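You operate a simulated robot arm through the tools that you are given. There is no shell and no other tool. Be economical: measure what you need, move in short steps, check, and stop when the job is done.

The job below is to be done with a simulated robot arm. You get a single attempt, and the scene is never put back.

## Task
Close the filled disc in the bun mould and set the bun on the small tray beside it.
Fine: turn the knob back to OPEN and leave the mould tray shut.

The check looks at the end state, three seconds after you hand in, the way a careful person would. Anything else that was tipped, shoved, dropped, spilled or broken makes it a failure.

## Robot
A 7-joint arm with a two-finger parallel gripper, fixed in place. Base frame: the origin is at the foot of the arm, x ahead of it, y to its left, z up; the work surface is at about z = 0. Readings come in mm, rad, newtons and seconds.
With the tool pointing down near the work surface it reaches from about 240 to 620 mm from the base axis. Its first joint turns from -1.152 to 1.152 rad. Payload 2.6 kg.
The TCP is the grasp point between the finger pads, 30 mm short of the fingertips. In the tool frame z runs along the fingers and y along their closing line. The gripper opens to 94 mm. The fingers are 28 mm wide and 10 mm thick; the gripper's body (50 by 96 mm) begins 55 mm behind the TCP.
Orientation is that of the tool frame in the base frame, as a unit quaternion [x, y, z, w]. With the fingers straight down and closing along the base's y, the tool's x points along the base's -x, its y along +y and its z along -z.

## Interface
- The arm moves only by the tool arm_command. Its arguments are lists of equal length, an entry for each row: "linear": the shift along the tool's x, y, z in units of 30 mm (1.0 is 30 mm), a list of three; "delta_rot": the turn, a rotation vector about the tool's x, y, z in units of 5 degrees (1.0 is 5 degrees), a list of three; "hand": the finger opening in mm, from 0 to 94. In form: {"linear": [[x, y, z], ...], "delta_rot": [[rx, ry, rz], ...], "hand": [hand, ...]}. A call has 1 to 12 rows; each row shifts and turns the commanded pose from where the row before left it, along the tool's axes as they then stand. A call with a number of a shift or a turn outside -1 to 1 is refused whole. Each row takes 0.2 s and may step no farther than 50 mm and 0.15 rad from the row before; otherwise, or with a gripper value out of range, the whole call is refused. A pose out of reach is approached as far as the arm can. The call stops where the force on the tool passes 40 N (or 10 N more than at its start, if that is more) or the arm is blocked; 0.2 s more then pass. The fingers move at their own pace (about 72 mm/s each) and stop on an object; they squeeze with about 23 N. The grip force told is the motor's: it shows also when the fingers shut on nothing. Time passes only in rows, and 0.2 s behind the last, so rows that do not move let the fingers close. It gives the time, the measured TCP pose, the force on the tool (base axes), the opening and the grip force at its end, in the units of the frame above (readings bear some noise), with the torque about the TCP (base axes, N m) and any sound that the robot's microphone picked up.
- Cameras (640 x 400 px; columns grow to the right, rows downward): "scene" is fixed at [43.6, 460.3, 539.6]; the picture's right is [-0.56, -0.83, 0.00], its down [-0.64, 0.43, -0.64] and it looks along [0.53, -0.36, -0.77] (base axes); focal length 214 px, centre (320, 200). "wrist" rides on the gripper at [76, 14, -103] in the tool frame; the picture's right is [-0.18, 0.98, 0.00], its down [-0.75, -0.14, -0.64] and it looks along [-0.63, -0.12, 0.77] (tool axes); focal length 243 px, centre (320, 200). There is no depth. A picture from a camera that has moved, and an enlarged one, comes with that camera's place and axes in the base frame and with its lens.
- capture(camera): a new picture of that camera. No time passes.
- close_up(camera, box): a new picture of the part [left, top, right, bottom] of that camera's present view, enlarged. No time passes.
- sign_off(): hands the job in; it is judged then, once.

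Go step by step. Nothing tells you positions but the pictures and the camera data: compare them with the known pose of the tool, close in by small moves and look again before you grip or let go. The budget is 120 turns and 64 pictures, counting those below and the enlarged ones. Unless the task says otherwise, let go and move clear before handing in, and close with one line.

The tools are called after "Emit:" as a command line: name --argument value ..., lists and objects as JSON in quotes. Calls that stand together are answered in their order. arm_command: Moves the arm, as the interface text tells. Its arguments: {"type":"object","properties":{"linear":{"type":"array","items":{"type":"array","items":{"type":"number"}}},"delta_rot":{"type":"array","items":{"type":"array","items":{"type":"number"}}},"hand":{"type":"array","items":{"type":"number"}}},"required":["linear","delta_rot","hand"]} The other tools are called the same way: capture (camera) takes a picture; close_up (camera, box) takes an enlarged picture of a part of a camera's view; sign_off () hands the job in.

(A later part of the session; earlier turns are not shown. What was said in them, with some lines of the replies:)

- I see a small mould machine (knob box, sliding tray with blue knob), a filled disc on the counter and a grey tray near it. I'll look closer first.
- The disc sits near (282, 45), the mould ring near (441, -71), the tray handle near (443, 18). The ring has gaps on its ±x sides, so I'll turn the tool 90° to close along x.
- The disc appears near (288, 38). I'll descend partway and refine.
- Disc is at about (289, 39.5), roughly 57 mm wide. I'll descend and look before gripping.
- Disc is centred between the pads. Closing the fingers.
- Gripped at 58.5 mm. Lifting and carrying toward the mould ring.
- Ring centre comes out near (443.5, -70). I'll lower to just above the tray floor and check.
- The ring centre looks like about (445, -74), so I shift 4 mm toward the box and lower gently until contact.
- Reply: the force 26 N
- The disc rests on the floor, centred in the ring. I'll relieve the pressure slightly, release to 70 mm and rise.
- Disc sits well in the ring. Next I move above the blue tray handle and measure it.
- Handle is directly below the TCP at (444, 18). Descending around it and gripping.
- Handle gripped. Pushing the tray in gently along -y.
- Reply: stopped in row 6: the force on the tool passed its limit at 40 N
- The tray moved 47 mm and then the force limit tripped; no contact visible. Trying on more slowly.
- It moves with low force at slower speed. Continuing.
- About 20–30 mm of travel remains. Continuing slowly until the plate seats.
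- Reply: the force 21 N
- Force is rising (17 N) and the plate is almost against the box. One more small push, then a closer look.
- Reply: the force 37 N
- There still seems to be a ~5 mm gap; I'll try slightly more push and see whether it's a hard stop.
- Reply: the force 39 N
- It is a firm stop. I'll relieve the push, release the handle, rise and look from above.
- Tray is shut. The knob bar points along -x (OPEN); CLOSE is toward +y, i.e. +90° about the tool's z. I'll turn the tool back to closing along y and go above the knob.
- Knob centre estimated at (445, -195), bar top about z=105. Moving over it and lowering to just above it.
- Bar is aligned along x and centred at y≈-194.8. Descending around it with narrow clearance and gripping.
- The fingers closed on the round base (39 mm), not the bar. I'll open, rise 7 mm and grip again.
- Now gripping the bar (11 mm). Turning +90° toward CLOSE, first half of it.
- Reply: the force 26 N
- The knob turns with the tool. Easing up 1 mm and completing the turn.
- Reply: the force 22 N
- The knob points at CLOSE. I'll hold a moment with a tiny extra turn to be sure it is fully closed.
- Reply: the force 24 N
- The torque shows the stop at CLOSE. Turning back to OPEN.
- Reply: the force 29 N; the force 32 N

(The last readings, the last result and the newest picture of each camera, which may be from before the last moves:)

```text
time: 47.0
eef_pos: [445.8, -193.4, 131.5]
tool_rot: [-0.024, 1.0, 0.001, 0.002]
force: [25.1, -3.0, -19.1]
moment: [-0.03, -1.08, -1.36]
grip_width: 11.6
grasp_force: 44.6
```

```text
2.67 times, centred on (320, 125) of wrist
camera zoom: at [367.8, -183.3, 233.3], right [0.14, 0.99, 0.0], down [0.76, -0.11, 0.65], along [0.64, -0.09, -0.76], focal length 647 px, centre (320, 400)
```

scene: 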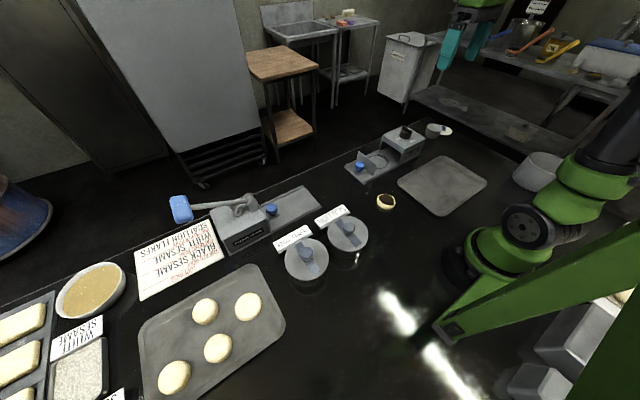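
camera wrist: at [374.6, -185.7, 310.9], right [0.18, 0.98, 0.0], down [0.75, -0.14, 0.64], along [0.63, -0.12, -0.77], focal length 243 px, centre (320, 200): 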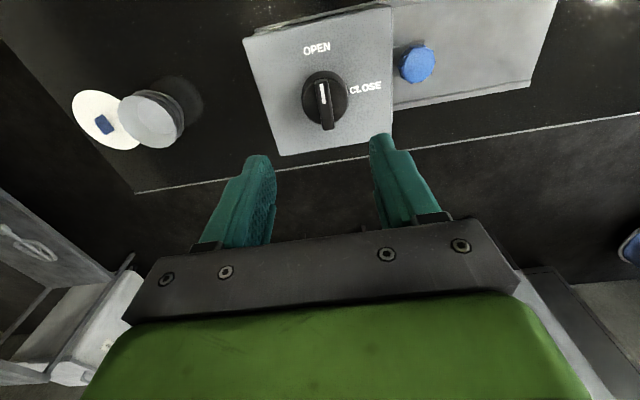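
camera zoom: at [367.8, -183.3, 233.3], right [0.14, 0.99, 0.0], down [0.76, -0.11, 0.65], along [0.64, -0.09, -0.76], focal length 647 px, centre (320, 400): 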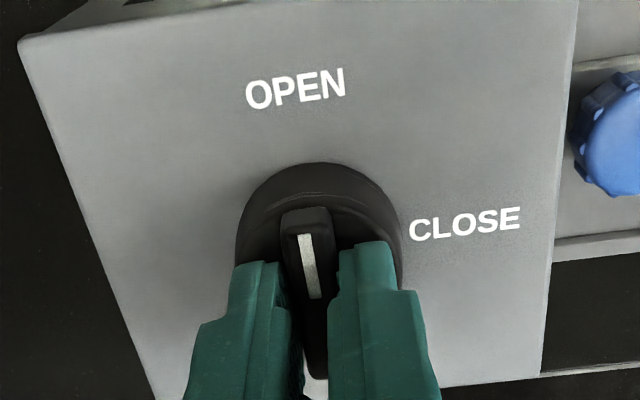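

Back at the OPEN stop. Releasing, rising, then turning the tool 90° and going above the tray handle.

Emit:
arm_command --linear '[[0, 0, 0], [0, 0, 0], [0, 0, 0], [0, 0, -0.5], [0, 0, -0.9], [0, 0, -0.9]]' --delta_rot '[[0, 0, 0.5], [0, 0, 0], [0, 0, 0], [0, 0, 0], [0, 0, 0], [0, 0, 0]]' --hand '[11, 25, 40, 40, 60, 60]'

Emit:
arm_command --linear '[[0, 0, 0], [0, 0, 0], [0, 0, 0], [0, 0, 0], [0, 0, 0], [0, 0, 0], [0, 0, 0], [0, 0, 0], [0, 0, 0], [0, 0, 0], [0, 0, 0], [0, 0, 0]]' --delta_rot '[[0, 0, 1], [0, 0, 1], [0, 0, 1], [0, 0, 1], [0, 0, 1], [0, 0, 1], [0, 0, 1], [0, 0, 1], [0, 0, 1], [0, 0, 1], [0, 0, 1], [0, 0, 1]]' --hand '[60, 60, 60, 60, 60, 60, 60, 60, 60, 60, 60, 60]'

Emit:
arm_command --linear '[[0, 0, 0], [0, 0, 0], [0, 0, 0], [0, 0, 0], [0, 0, 0], [0, 0, 0], [0.77, 0, 0], [0.77, 0, 0], [0.77, 0, 0], [0.77, 0, 0], [0, 0, 0]]' --delta_rot '[[0, 0, 1], [0, 0, 1], [0, 0, 1], [0, 0, 1], [0, 0, 1], [0, 0, 1], [0, 0, 0], [0, 0, 0], [0, 0, 0], [0, 0, 0], [0, 0, 0]]' --hand '[60, 60, 60, 60, 60, 60, 60, 60, 60, 60, 60]'

Emit:
capture --camera "wrist"

Emit:
close_up --camera "scene" --box '[352, 110, 448, 170]'

```text
time: 48.4
eef_pos: [444.7, -196.0, 200.0]
tool_rot: [0.0, 1.0, 0.001, 0.002]
force: [0.9, 0.2, -0.1]
moment: [0.0, -0.03, 0.0]
grip_width: 59.8
grasp_force: 0.1
```

```text
time: 51.0
eef_pos: [444.6, -194.4, 200.1]
tool_rot: [0.5, 0.866, 0.0, 0.001]
force: [-0.3, -0.1, -0.2]
moment: [0.02, 0.01, 0.0]
grip_width: 59.7
grasp_force: 0.1
```

```text
time: 53.4
eef_pos: [444.6, -101.3, 200.0]
tool_rot: [0.707, 0.707, 0.001, 0.002]
force: [-0.7, -0.3, 0.8]
moment: [0.02, 0.0, 0.0]
grip_width: 59.8
grasp_force: 0.1
```

```text
28 pictures are left
camera wrist: at [458.1, -26.2, 302.2], right [0.98, -0.18, 0.0], down [-0.14, -0.75, 0.64], along [-0.12, -0.63, -0.77], focal length 243 px, centre (320, 200)
```

wrist: 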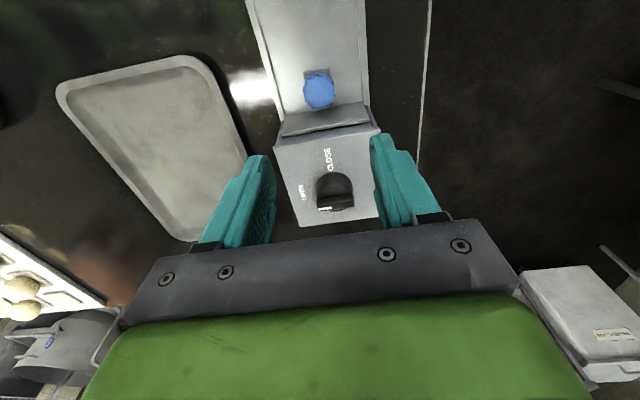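

```text
6.67 times, centred on (400, 140) of scene
camera zoom: at [43.6, 460.3, 539.6], right [-0.56, -0.83, 0.0], down [-0.64, 0.43, -0.64], along [0.53, -0.36, -0.77], focal length 1430 px, centre (-213, 600)
```

zoom: 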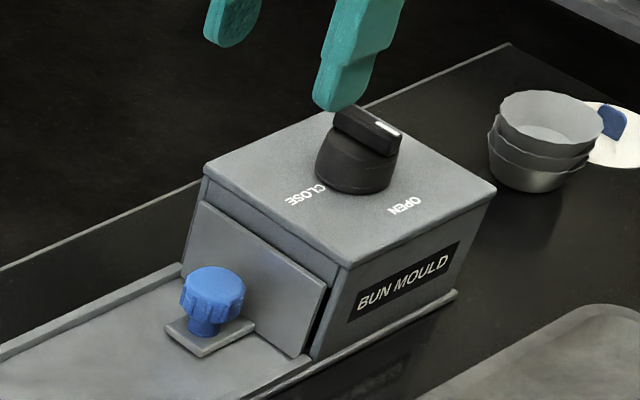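

Knob is at OPEN. Descending on the handle, gripping it.

Emit:
arm_command --linear '[[0, 0, 0.9], [0, 0, 0.9], [0, 0, 0.9], [0, 0, 0.9], [0, 0, 0.9], [0, 0, 0.6], [0, 0, 0], [0, 0, 0], [0, 0, 0], [0, 0, 0]]' --delta_rot '[[0, 0, 0], [0, 0, 0], [0, 0, 0], [0, 0, 0], [0, 0, 0], [0, 0, 0], [0, 0, 0], [0, 0, 0], [0, 0, 0], [0, 0, 0]]' --hand '[60, 60, 60, 60, 60, 60, 45, 35, 20, 15]'

Emit:
arm_command --linear '[[0.1, 0, 0], [0.15, 0, 0], [0.15, 0, 0], [0.15, 0, 0], [0.15, 0, 0], [0.15, 0, 0], [0.15, 0, 0], [0.15, 0, 0], [0.15, 0, 0], [0.15, 0, 0]]' --delta_rot '[[0, 0, 0], [0, 0, 0], [0, 0, 0], [0, 0, 0], [0, 0, 0], [0, 0, 0], [0, 0, 0], [0, 0, 0], [0, 0, 0], [0, 0, 0]]' --hand '[15, 15, 15, 15, 15, 15, 15, 15, 15, 15]'

Emit:
close_up --camera "scene" --box '[320, 110, 448, 190]'

```text
time: 55.6
eef_pos: [444.7, -101.3, 47.5]
tool_rot: [0.706, 0.708, 0.001, 0.001]
force: [5.3, -0.2, -5.9]
moment: [0.26, 0.13, -0.12]
grip_width: 33.8
grasp_force: 44.7
```

```text
time: 57.8
eef_pos: [444.9, -58.5, 46.7]
tool_rot: [0.707, 0.708, 0.001, 0.001]
force: [-11.1, -1.7, 11.0]
moment: [-0.23, 0.49, 0.15]
grip_width: 33.5
grasp_force: 45.4
```

```text
5.00 times, centred on (384, 150) of scene
camera zoom: at [43.6, 460.3, 539.6], right [-0.56, -0.83, 0.0], down [-0.64, 0.43, -0.64], along [0.53, -0.36, -0.77], focal length 1072 px, centre (0, 450)
```

zoom: 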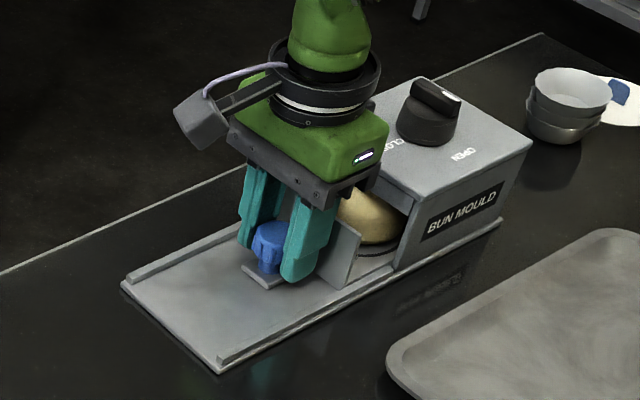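

A closed bun is coming out. Pulling on to the original open position.

Emit:
arm_command --linear '[[0.15, 0, 0], [0.15, 0, 0], [0.15, 0, 0], [0.15, 0, 0], [0.15, 0, 0], [0.15, 0, 0], [0.15, 0, 0], [0.15, 0, 0], [0.15, 0, 0]]' --delta_rot '[[0, 0, 0], [0, 0, 0], [0, 0, 0], [0, 0, 0], [0, 0, 0], [0, 0, 0], [0, 0, 0], [0, 0, 0], [0, 0, 0]]' --hand '[15, 15, 15, 15, 15, 15, 15, 15, 15]'

Emit:
arm_command --linear '[[0.15, 0, 0], [0.15, 0, 0], [0.15, 0, 0], [0.15, 0, 0], [0.15, 0, 0], [0.15, 0, 0], [0.15, 0, 0], [0, 0, 0]]' --delta_rot '[[0, 0, 0], [0, 0, 0], [0, 0, 0], [0, 0, 0], [0, 0, 0], [0, 0, 0], [0, 0, 0], [0, 0, 0]]' --hand '[15, 15, 15, 15, 15, 15, 15, 15]'

Emit:
close_up --camera "scene" --box '[320, 110, 448, 190]'

```text
time: 59.8
eef_pos: [444.1, -17.3, 46.8]
tool_rot: [0.707, 0.707, 0.001, 0.001]
force: [-21.6, -1.9, 30.2]
moment: [-0.39, 0.52, 0.19]
grip_width: 33.8
grasp_force: 45.5
```

```text
time: 61.6
eef_pos: [446.0, 12.8, 47.7]
tool_rot: [0.706, 0.708, 0.001, 0.001]
force: [-13.2, 2.7, 21.3]
moment: [0.04, 0.46, -0.28]
grip_width: 33.6
grasp_force: 44.8
```

```text
5.00 times, centred on (384, 150) of scene
camera zoom: at [43.5, 460.3, 539.6], right [-0.56, -0.83, 0.0], down [-0.64, 0.43, -0.64], along [0.53, -0.36, -0.77], focal length 1072 px, centre (0, 450)
```

zoom: 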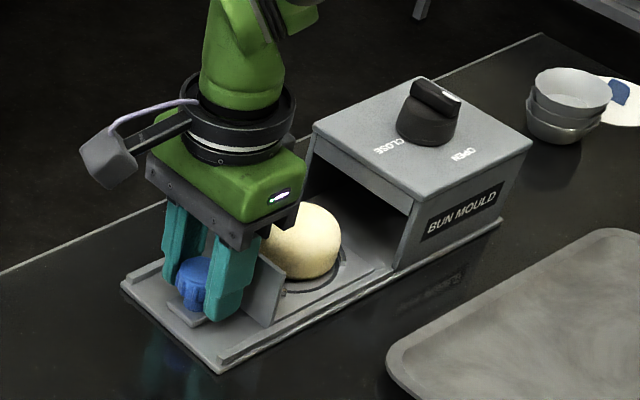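

Bun is fully exposed. Releasing the handle, rising and going over the bun (expected near (445, -81)).

Emit:
arm_command --linear '[[0, 0, 0], [0, 0, 0], [0, 0, 0], [0, 0, -0.6], [0, 0, -0.9], [0, 0, -0.9], [0, 0, -0.9], [-0.75, 0, -0.3], [-0.75, 0, 0], [-0.75, 0, 0], [-0.85, 0, 0], [0, 0, 0]]' --delta_rot '[[0, 0, 0], [0, 0, 0], [0, 0, 0], [0, 0, 0], [0, 0, 0], [0, 0, 0], [0, 0, 0], [0, 0, 0], [0, 0, 0], [0, 0, 0], [0, 0, 0], [0, 0, 0]]' --hand '[34, 45, 60, 60, 60, 60, 70, 80, 90, 90, 90, 90]'

Emit:
capture --camera "wrist"

Emit:
close_up --camera "scene" --box '[320, 110, 480, 210]'

```text
time: 64.2
eef_pos: [445.2, -80.5, 155.1]
tool_rot: [0.706, 0.708, 0.001, 0.002]
force: [0.0, -0.5, 0.0]
moment: [-0.02, -0.01, 0.01]
grip_width: 90.0
grasp_force: 0.0
```

```text
24 pictures are left
camera wrist: at [458.2, -3.9, 257.5], right [0.98, -0.18, 0.0], down [-0.14, -0.75, 0.64], along [-0.12, -0.63, -0.77], focal length 243 px, centre (320, 200)
```

wrist: 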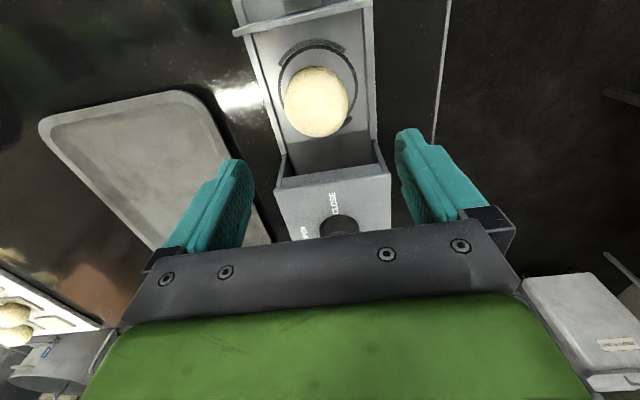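

```text
4.00 times, centred on (400, 160) of scene
camera zoom: at [43.7, 460.3, 539.6], right [-0.56, -0.83, 0.0], down [-0.64, 0.43, -0.64], along [0.53, -0.36, -0.77], focal length 858 px, centre (0, 360)
```

zoom: 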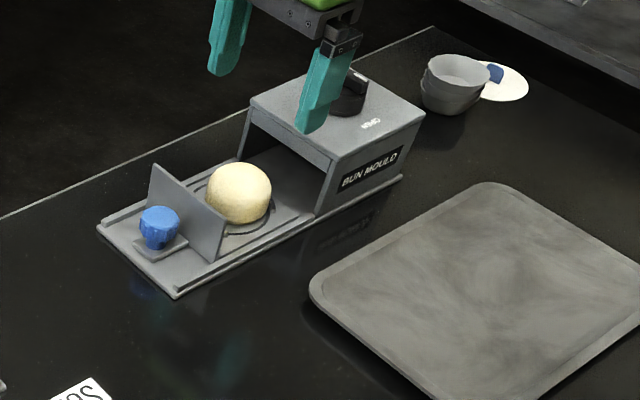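

Bun centre is near (441, -76.5). Aligning and descending with 76 mm opening.

Emit:
arm_command --linear '[[0.13, -0.13, 0.5], [0, 0, 0.9], [0, 0, 0.9], [0, 0, 0.5], [0, 0, 0]]' --delta_rot '[[0, 0, 0], [0, 0, 0], [0, 0, 0], [0, 0, 0], [0, 0, 0]]' --hand '[84, 78, 76, 76, 76]'

Emit:
capture --camera "wrist"

```text
time: 65.4
eef_pos: [441.6, -77.5, 70.8]
tool_rot: [0.706, 0.708, 0.001, 0.002]
force: [-0.2, 0.4, 0.4]
moment: [-0.03, 0.02, -0.02]
grip_width: 75.8
grasp_force: 0.0
```

```text
22 pictures are left
camera wrist: at [454.3, -0.6, 173.4], right [0.98, -0.18, 0.0], down [-0.14, -0.75, 0.64], along [-0.12, -0.63, -0.77], focal length 243 px, centre (320, 200)
```

wrist: 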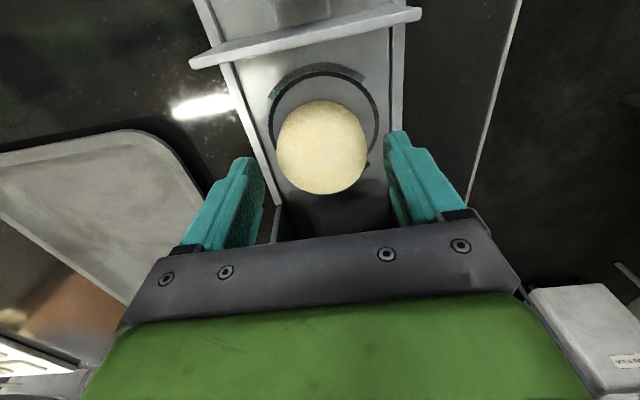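

Well aligned; shifting 2 mm in y, descending and gripping.

Emit:
arm_command --linear '[[0.08, 0, 0.4], [0, 0, 0.33], [0, 0, 0], [0, 0, 0], [0, 0, 0], [0, 0, 0]]' --delta_rot '[[0, 0, 0], [0, 0, 0], [0, 0, 0], [0, 0, 0], [0, 0, 0], [0, 0, 0]]' --hand '[76, 76, 68, 60, 55, 50]'

Emit:
close_up --camera "scene" --box '[320, 110, 480, 210]'

```text
time: 66.8
eef_pos: [443.4, -74.1, 49.5]
tool_rot: [0.707, 0.707, 0.001, 0.0]
force: [0.3, -0.4, 0.0]
moment: [0.07, 0.0, 0.04]
grip_width: 57.7
grasp_force: 23.0
```

```text
4.00 times, centred on (400, 160) of scene
camera zoom: at [43.6, 460.3, 539.6], right [-0.56, -0.83, 0.0], down [-0.64, 0.43, -0.64], along [0.53, -0.36, -0.77], focal length 858 px, centre (0, 360)
```

zoom: 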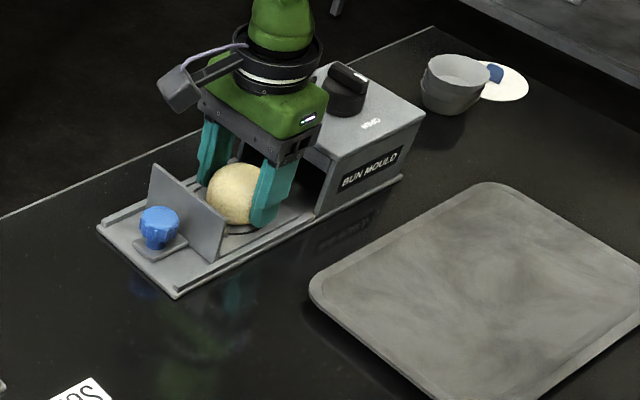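

Bun gripped at 57.7 mm. Lifting and carrying it to the grey tray, target (262, -170).

Emit:
arm_command --linear '[[0, 0, -0.5], [0, 0, -0.9], [0, 0, -0.9], [0, 0, -1], [-0.457, -0.862, 0], [-0.457, -0.862, 0], [-0.457, -0.862, 0], [-0.457, -0.862, 0], [-0.457, -0.862, 0], [-0.457, -0.862, 0], [-0.457, -0.862, 0], [0, 0, 0]]' --delta_rot '[[0, 0, 0], [0, 0, 0], [0, 0, 0], [0, 0, 0], [0, 0, 0], [0, 0, 0], [0, 0, 0], [0, 0, 0], [0, 0, 0], [0, 0, 0], [0, 0, 0], [0, 0, 0]]' --hand '[50, 50, 50, 50, 50, 50, 50, 50, 50, 50, 50, 50]'

Emit:
capture --camera "wrist"

Emit:
close_up --camera "scene" --box '[340, 110, 500, 210]'

```text
time: 69.4
eef_pos: [258.3, -169.9, 147.8]
tool_rot: [0.706, 0.708, 0.0, 0.001]
force: [0.2, -0.2, -0.7]
moment: [0.0, 0.02, -0.03]
grip_width: 57.8
grasp_force: 22.9
```

```text
20 pictures are left
camera wrist: at [272.5, -93.5, 250.0], right [0.98, -0.18, 0.0], down [-0.14, -0.75, 0.64], along [-0.11, -0.63, -0.77], focal length 243 px, centre (320, 200)
```

wrist: 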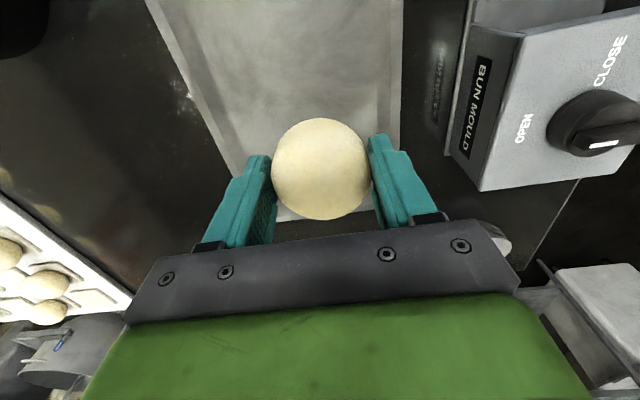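

```text
4.00 times, centred on (420, 160) of scene
camera zoom: at [43.6, 460.3, 539.6], right [-0.56, -0.83, 0.0], down [-0.64, 0.43, -0.64], along [0.53, -0.36, -0.77], focal length 858 px, centre (-80, 360)
```

zoom: 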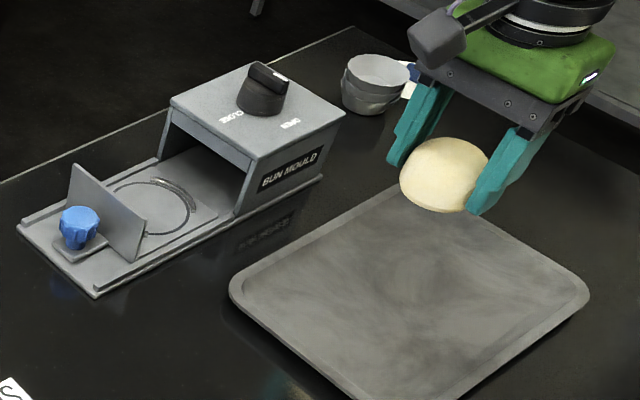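

The bun is over the tray's interior. Lowering gently until it touches.

Emit:
arm_command --linear '[[0, 0, 0.9], [0, 0, 0.9], [0, 0, 0.9], [0, 0, 0.4], [0, 0, 0]]' --delta_rot '[[0, 0, 0], [0, 0, 0], [0, 0, 0], [0, 0, 0], [0, 0, 0]]' --hand '[50, 50, 50, 50, 50]'

Emit:
close_up --camera "scene" --box '[380, 130, 508, 210]'

```text
time: 70.6
eef_pos: [260.8, -169.4, 54.9]
tool_rot: [0.706, 0.708, 0.001, 0.001]
force: [0.0, 0.2, -0.6]
moment: [-0.02, -0.02, 0.01]
grip_width: 57.7
grasp_force: 23.1
```

```text
5.00 times, centred on (444, 170) of scene
camera zoom: at [43.7, 460.3, 539.6], right [-0.56, -0.83, 0.0], down [-0.64, 0.43, -0.64], along [0.53, -0.36, -0.77], focal length 1072 px, centre (-300, 350)
```

zoom: 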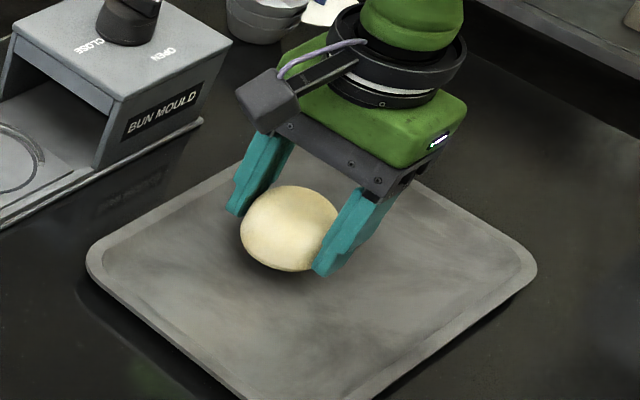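

Emit:
arm_command --linear '[[0, 0, 0.1], [0, 0, 0.1], [0, 0, 0.07], [0, 0, 0]]' --delta_rot '[[0, 0, 0], [0, 0, 0], [0, 0, 0], [0, 0, 0]]' --hand '[50, 50, 50, 50]'

```text
time: 71.6
eef_pos: [260.0, -169.0, 46.3]
tool_rot: [0.706, 0.708, 0.001, 0.001]
force: [-0.4, 0.6, -1.0]
moment: [0.01, -0.01, 0.0]
grip_width: 57.5
grasp_force: 22.8
```

No contact yet at z=46; lowering in smaller steps until force appears.

Emit:
arm_command --linear '[[0, 0, 0.06], [0, 0, 0.06], [0, 0, 0]]' --delta_rot '[[0, 0, 0], [0, 0, 0], [0, 0, 0]]' --hand '[50, 50, 50]'

```text
time: 72.4
eef_pos: [259.9, -170.1, 42.6]
tool_rot: [0.707, 0.707, 0.001, 0.001]
force: [0.4, 0.2, -0.7]
moment: [0.03, 0.04, -0.03]
grip_width: 57.7
grasp_force: 23.0
```

Emit:
arm_command --linear '[[0, 0, 0.05], [0, 0, 0]]' --delta_rot '[[0, 0, 0], [0, 0, 0]]' --hand '[50, 50]'

Emit:
close_up --camera "scene" --box '[404, 145, 468, 185]'

```text
time: 73.0
eef_pos: [261.3, -169.9, 41.0]
tool_rot: [0.707, 0.707, 0.001, 0.001]
force: [-0.8, 0.0, -0.4]
moment: [0.0, 0.0, 0.0]
grip_width: 57.5
grasp_force: 23.1
```

```text
10.00 times, centred on (436, 165) of scene
camera zoom: at [43.6, 460.3, 539.6], right [-0.56, -0.83, 0.0], down [-0.64, 0.43, -0.64], along [0.53, -0.36, -0.77], focal length 2145 px, centre (-840, 550)
```

zoom: 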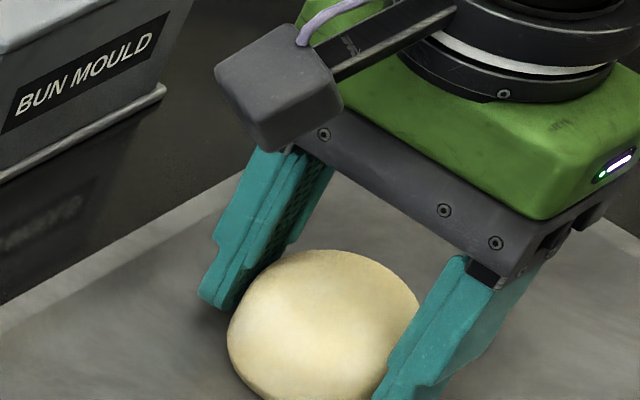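

Very near; one more pair of fine steps.

Emit:
arm_command --linear '[[0, 0, 0.05], [0, 0, 0.03], [0, 0, 0]]' --delta_rot '[[0, 0, 0], [0, 0, 0], [0, 0, 0]]' --hand '[50, 50, 50]'

```text
time: 73.8
eef_pos: [260.6, -170.8, 39.5]
tool_rot: [0.706, 0.708, 0.002, 0.003]
force: [-3.6, 3.0, 26.4]
moment: [0.0, 0.19, 0.0]
grip_width: 57.7
grasp_force: 23.0
```

Contact. Easing up a hair, releasing, and rising clear.

Emit:
arm_command --linear '[[0, 0, -0.04], [0, 0, 0], [0, 0, 0], [0, 0, 0], [0, 0, -0.3], [0, 0, -0.8], [0, 0, -0.9], [0, 0, -0.9], [0, 0, -0.9], [0, 0, 0]]' --delta_rot '[[0, 0, 0], [0, 0, 0], [0, 0, 0], [0, 0, 0], [0, 0, 0], [0, 0, 0], [0, 0, 0], [0, 0, 0], [0, 0, 0], [0, 0, 0]]' --hand '[57, 62, 72, 76, 76, 76, 76, 76, 76, 76]'

Emit:
close_up --camera "scene" --box '[320, 110, 512, 230]'

```text
time: 76.0
eef_pos: [259.3, -168.8, 154.0]
tool_rot: [0.707, 0.707, 0.001, 0.001]
force: [-0.1, -1.0, 0.2]
moment: [0.03, 0.02, 0.02]
grip_width: 75.9
grasp_force: 0.0
```

```text
3.33 times, centred on (416, 170) of scene
camera zoom: at [43.6, 460.3, 539.6], right [-0.56, -0.83, 0.0], down [-0.64, 0.43, -0.64], along [0.53, -0.36, -0.77], focal length 715 px, centre (0, 300)
```

zoom: 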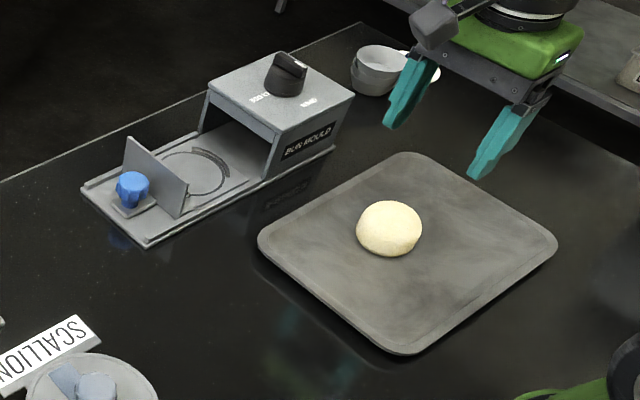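

The bun sits on the tray. Returning to the handle at about (445, 13) to shut the mould tray.

Emit:
arm_command --linear '[[0.867, 0.886, 0], [0.867, 0.886, 0], [0.867, 0.886, 0], [0.867, 0.886, 0], [0.867, 0.886, 0], [0.867, 0.886, 0], [0.867, 0.886, 0], [0, 0, 0]]' --delta_rot '[[0, 0, 0], [0, 0, 0], [0, 0, 0], [0, 0, 0], [0, 0, 0], [0, 0, 0], [0, 0, 0], [0, 0, 0]]' --hand '[70, 60, 60, 60, 60, 60, 60, 60]'

Emit:
capture --camera "wrist"

```text
time: 77.8
eef_pos: [447.1, 13.2, 155.0]
tool_rot: [0.706, 0.708, 0.001, 0.001]
force: [-0.2, -0.6, -0.1]
moment: [0.01, -0.04, 0.0]
grip_width: 60.0
grasp_force: 0.0
```

```text
15 pictures are left
camera wrist: at [458.9, 89.2, 257.5], right [0.98, -0.18, 0.0], down [-0.14, -0.75, 0.64], along [-0.12, -0.63, -0.77], focal length 243 px, centre (320, 200)
```

wrist: 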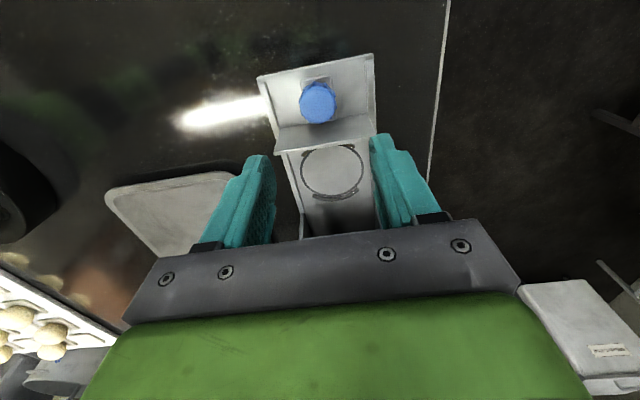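

Handle appears at about (444, 17.5). Aligning, descending and gripping.

Emit:
arm_command --linear '[[0.15, -0.08, 0.9], [0, 0, 0.9], [0, 0, 0.9], [0, 0, 0.88], [0, 0, 0], [0, 0, 0], [0, 0, 0], [0, 0, 0]]' --delta_rot '[[0, 0, 0], [0, 0, 0], [0, 0, 0], [0, 0, 0], [0, 0, 0], [0, 0, 0], [0, 0, 0], [0, 0, 0]]' --hand '[60, 60, 60, 60, 50, 35, 20, 15]'

Emit:
arm_command --linear '[[-0.1, 0, 0], [-0.15, 0, 0], [-0.15, 0, 0], [-0.15, 0, 0], [-0.15, 0, 0], [-0.15, 0, 0], [-0.15, 0, 0], [-0.15, 0, 0], [-0.15, 0, 0], [-0.15, 0, 0], [-0.15, 0, 0]]' --delta_rot '[[0, 0, 0], [0, 0, 0], [0, 0, 0], [0, 0, 0], [0, 0, 0], [0, 0, 0], [0, 0, 0], [0, 0, 0], [0, 0, 0], [0, 0, 0], [0, 0, 0]]' --hand '[15, 15, 15, 15, 15, 15, 15, 15, 15, 15, 15]'

```text
time: 79.6
eef_pos: [446.0, 17.1, 46.8]
tool_rot: [0.707, 0.707, 0.002, 0.002]
force: [6.7, -0.9, -8.4]
moment: [0.17, 0.22, -0.08]
grip_width: 33.7
grasp_force: 45.8
```

```text
time: 82.0
eef_pos: [444.5, -31.7, 48.1]
tool_rot: [0.706, 0.708, 0.0, 0.002]
force: [24.7, 0.1, -14.5]
moment: [0.28, 0.11, -0.06]
grip_width: 33.2
grasp_force: 45.2
```

Tray moves along; some side load, so I correct slightly and continue.

Emit:
arm_command --linear '[[-0.15, 0.05, 0.03], [-0.15, 0, 0], [-0.15, 0, 0], [-0.15, 0, 0], [-0.15, 0, 0], [-0.15, 0, 0], [-0.15, 0, 0], [-0.15, 0, 0], [-0.15, 0, 0], [-0.15, 0, 0]]' --delta_rot '[[0, 0, 0], [0, 0, 0], [0, 0, 0], [0, 0, 0], [0, 0, 0], [0, 0, 0], [0, 0, 0], [0, 0, 0], [0, 0, 0], [0, 0, 0]]' --hand '[15, 15, 15, 15, 15, 15, 15, 15, 15, 15]'

Emit:
arm_command --linear '[[-0.15, 0, 0], [-0.15, 0, 0], [-0.15, 0, 0], [-0.15, 0, 0], [-0.1, 0, 0], [-0.1, 0, 0], [-0.1, 0, 0], [-0.1, 0, 0], [0, 0, 0]]' --delta_rot '[[0, 0, 0], [0, 0, 0], [0, 0, 0], [0, 0, 0], [0, 0, 0], [0, 0, 0], [0, 0, 0], [0, 0, 0], [0, 0, 0]]' --hand '[15, 15, 15, 15, 15, 15, 15, 15, 15]'

Emit:
close_up --camera "scene" --box '[370, 130, 434, 170]'

```text
time: 84.2
eef_pos: [444.9, -75.7, 46.8]
tool_rot: [0.707, 0.707, 0.001, 0.001]
force: [-20.4, 1.0, 33.7]
moment: [0.08, 0.52, 0.04]
grip_width: 33.6
grasp_force: 45.4
```

```text
time: 86.2
eef_pos: [444.1, -101.6, 45.9]
tool_rot: [0.706, 0.708, 0.004, -0.004]
force: [-21.8, 25.1, 21.0]
moment: [-0.11, -0.04, -0.06]
grip_width: 33.9
grasp_force: 44.7
```

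```text
10.00 times, centred on (402, 150) of scene
camera zoom: at [43.5, 460.4, 539.6], right [-0.56, -0.83, 0.0], down [-0.64, 0.43, -0.64], along [0.53, -0.36, -0.77], focal length 2145 px, centre (-500, 700)
```

zoom: 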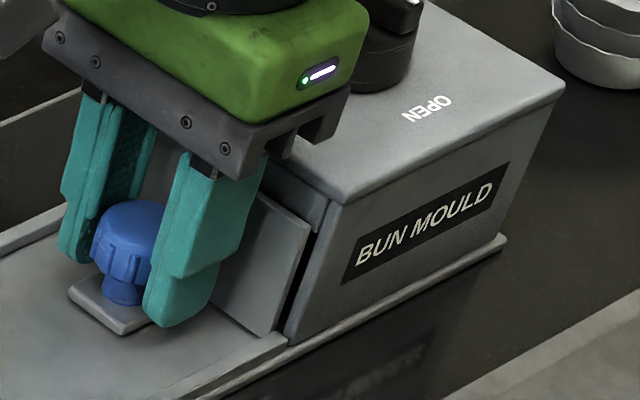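

The tray is at the same firm stop as before. Releasing and moving clear.

Emit:
arm_command --linear '[[0.08, 0, 0], [0, 0, 0], [0, 0, 0], [0, 0, 0], [0, 0, -0.6], [0, 0, -0.9], [0.3, 0, -0.9], [0.8, 0, -0.9], [0.8, 0, -0.9], [0.8, 0, 0], [0, 0, 0]]' --delta_rot '[[0, 0, 0], [0, 0, 0], [0, 0, 0], [0, 0, 0], [0, 0, 0], [0, 0, 0], [0, 0, 0], [0, 0, 0], [0, 0, 0], [0, 0, 0], [0, 0, 0]]' --hand '[34, 45, 60, 60, 60, 60, 60, 60, 60, 60, 60]'

Emit:
close_up --camera "scene" --box '[320, 110, 512, 230]'

Emit:
capture --camera "wrist"

```text
time: 88.6
eef_pos: [444.1, -23.2, 172.8]
tool_rot: [0.707, 0.707, 0.001, 0.001]
force: [-0.3, -0.5, 0.1]
moment: [-0.02, 0.02, 0.03]
grip_width: 59.9
grasp_force: 0.0
```

```text
3.33 times, centred on (416, 170) of scene
camera zoom: at [43.6, 460.3, 539.6], right [-0.56, -0.83, 0.0], down [-0.64, 0.43, -0.64], along [0.53, -0.36, -0.77], focal length 715 px, centre (0, 300)
```

zoom: 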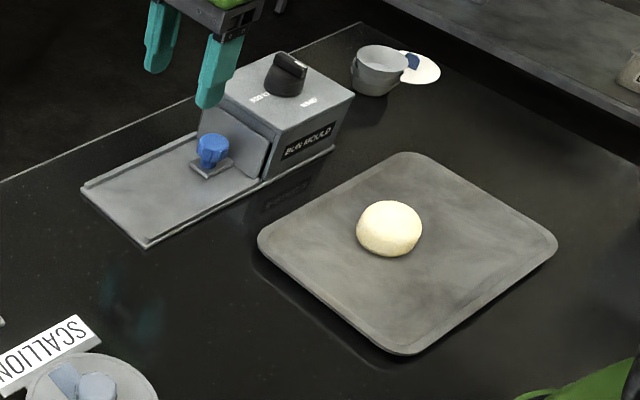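

```text
12 pictures are left
camera wrist: at [456.9, 53.9, 274.8], right [0.98, -0.18, 0.0], down [-0.14, -0.75, 0.64], along [-0.11, -0.63, -0.77], focal length 243 px, centre (320, 200)
```

wrist: 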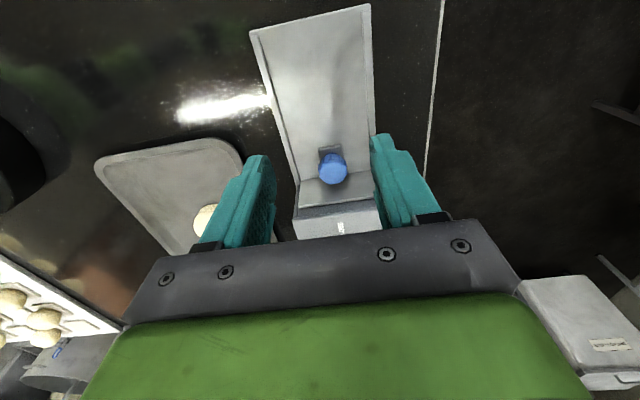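

The bun is on the small tray, the mould tray is shut, the knob points to OPEN, and the arm is clear. Handing in.

Emit:
sign_off

```text
The job is handed in.
```

The disc was closed into a bun, the bun is on the small grey tray, the knob is back at OPEN, and the mould tray is pushed in to its firm stop, where a gap of about 5 mm still shows at the front plate.
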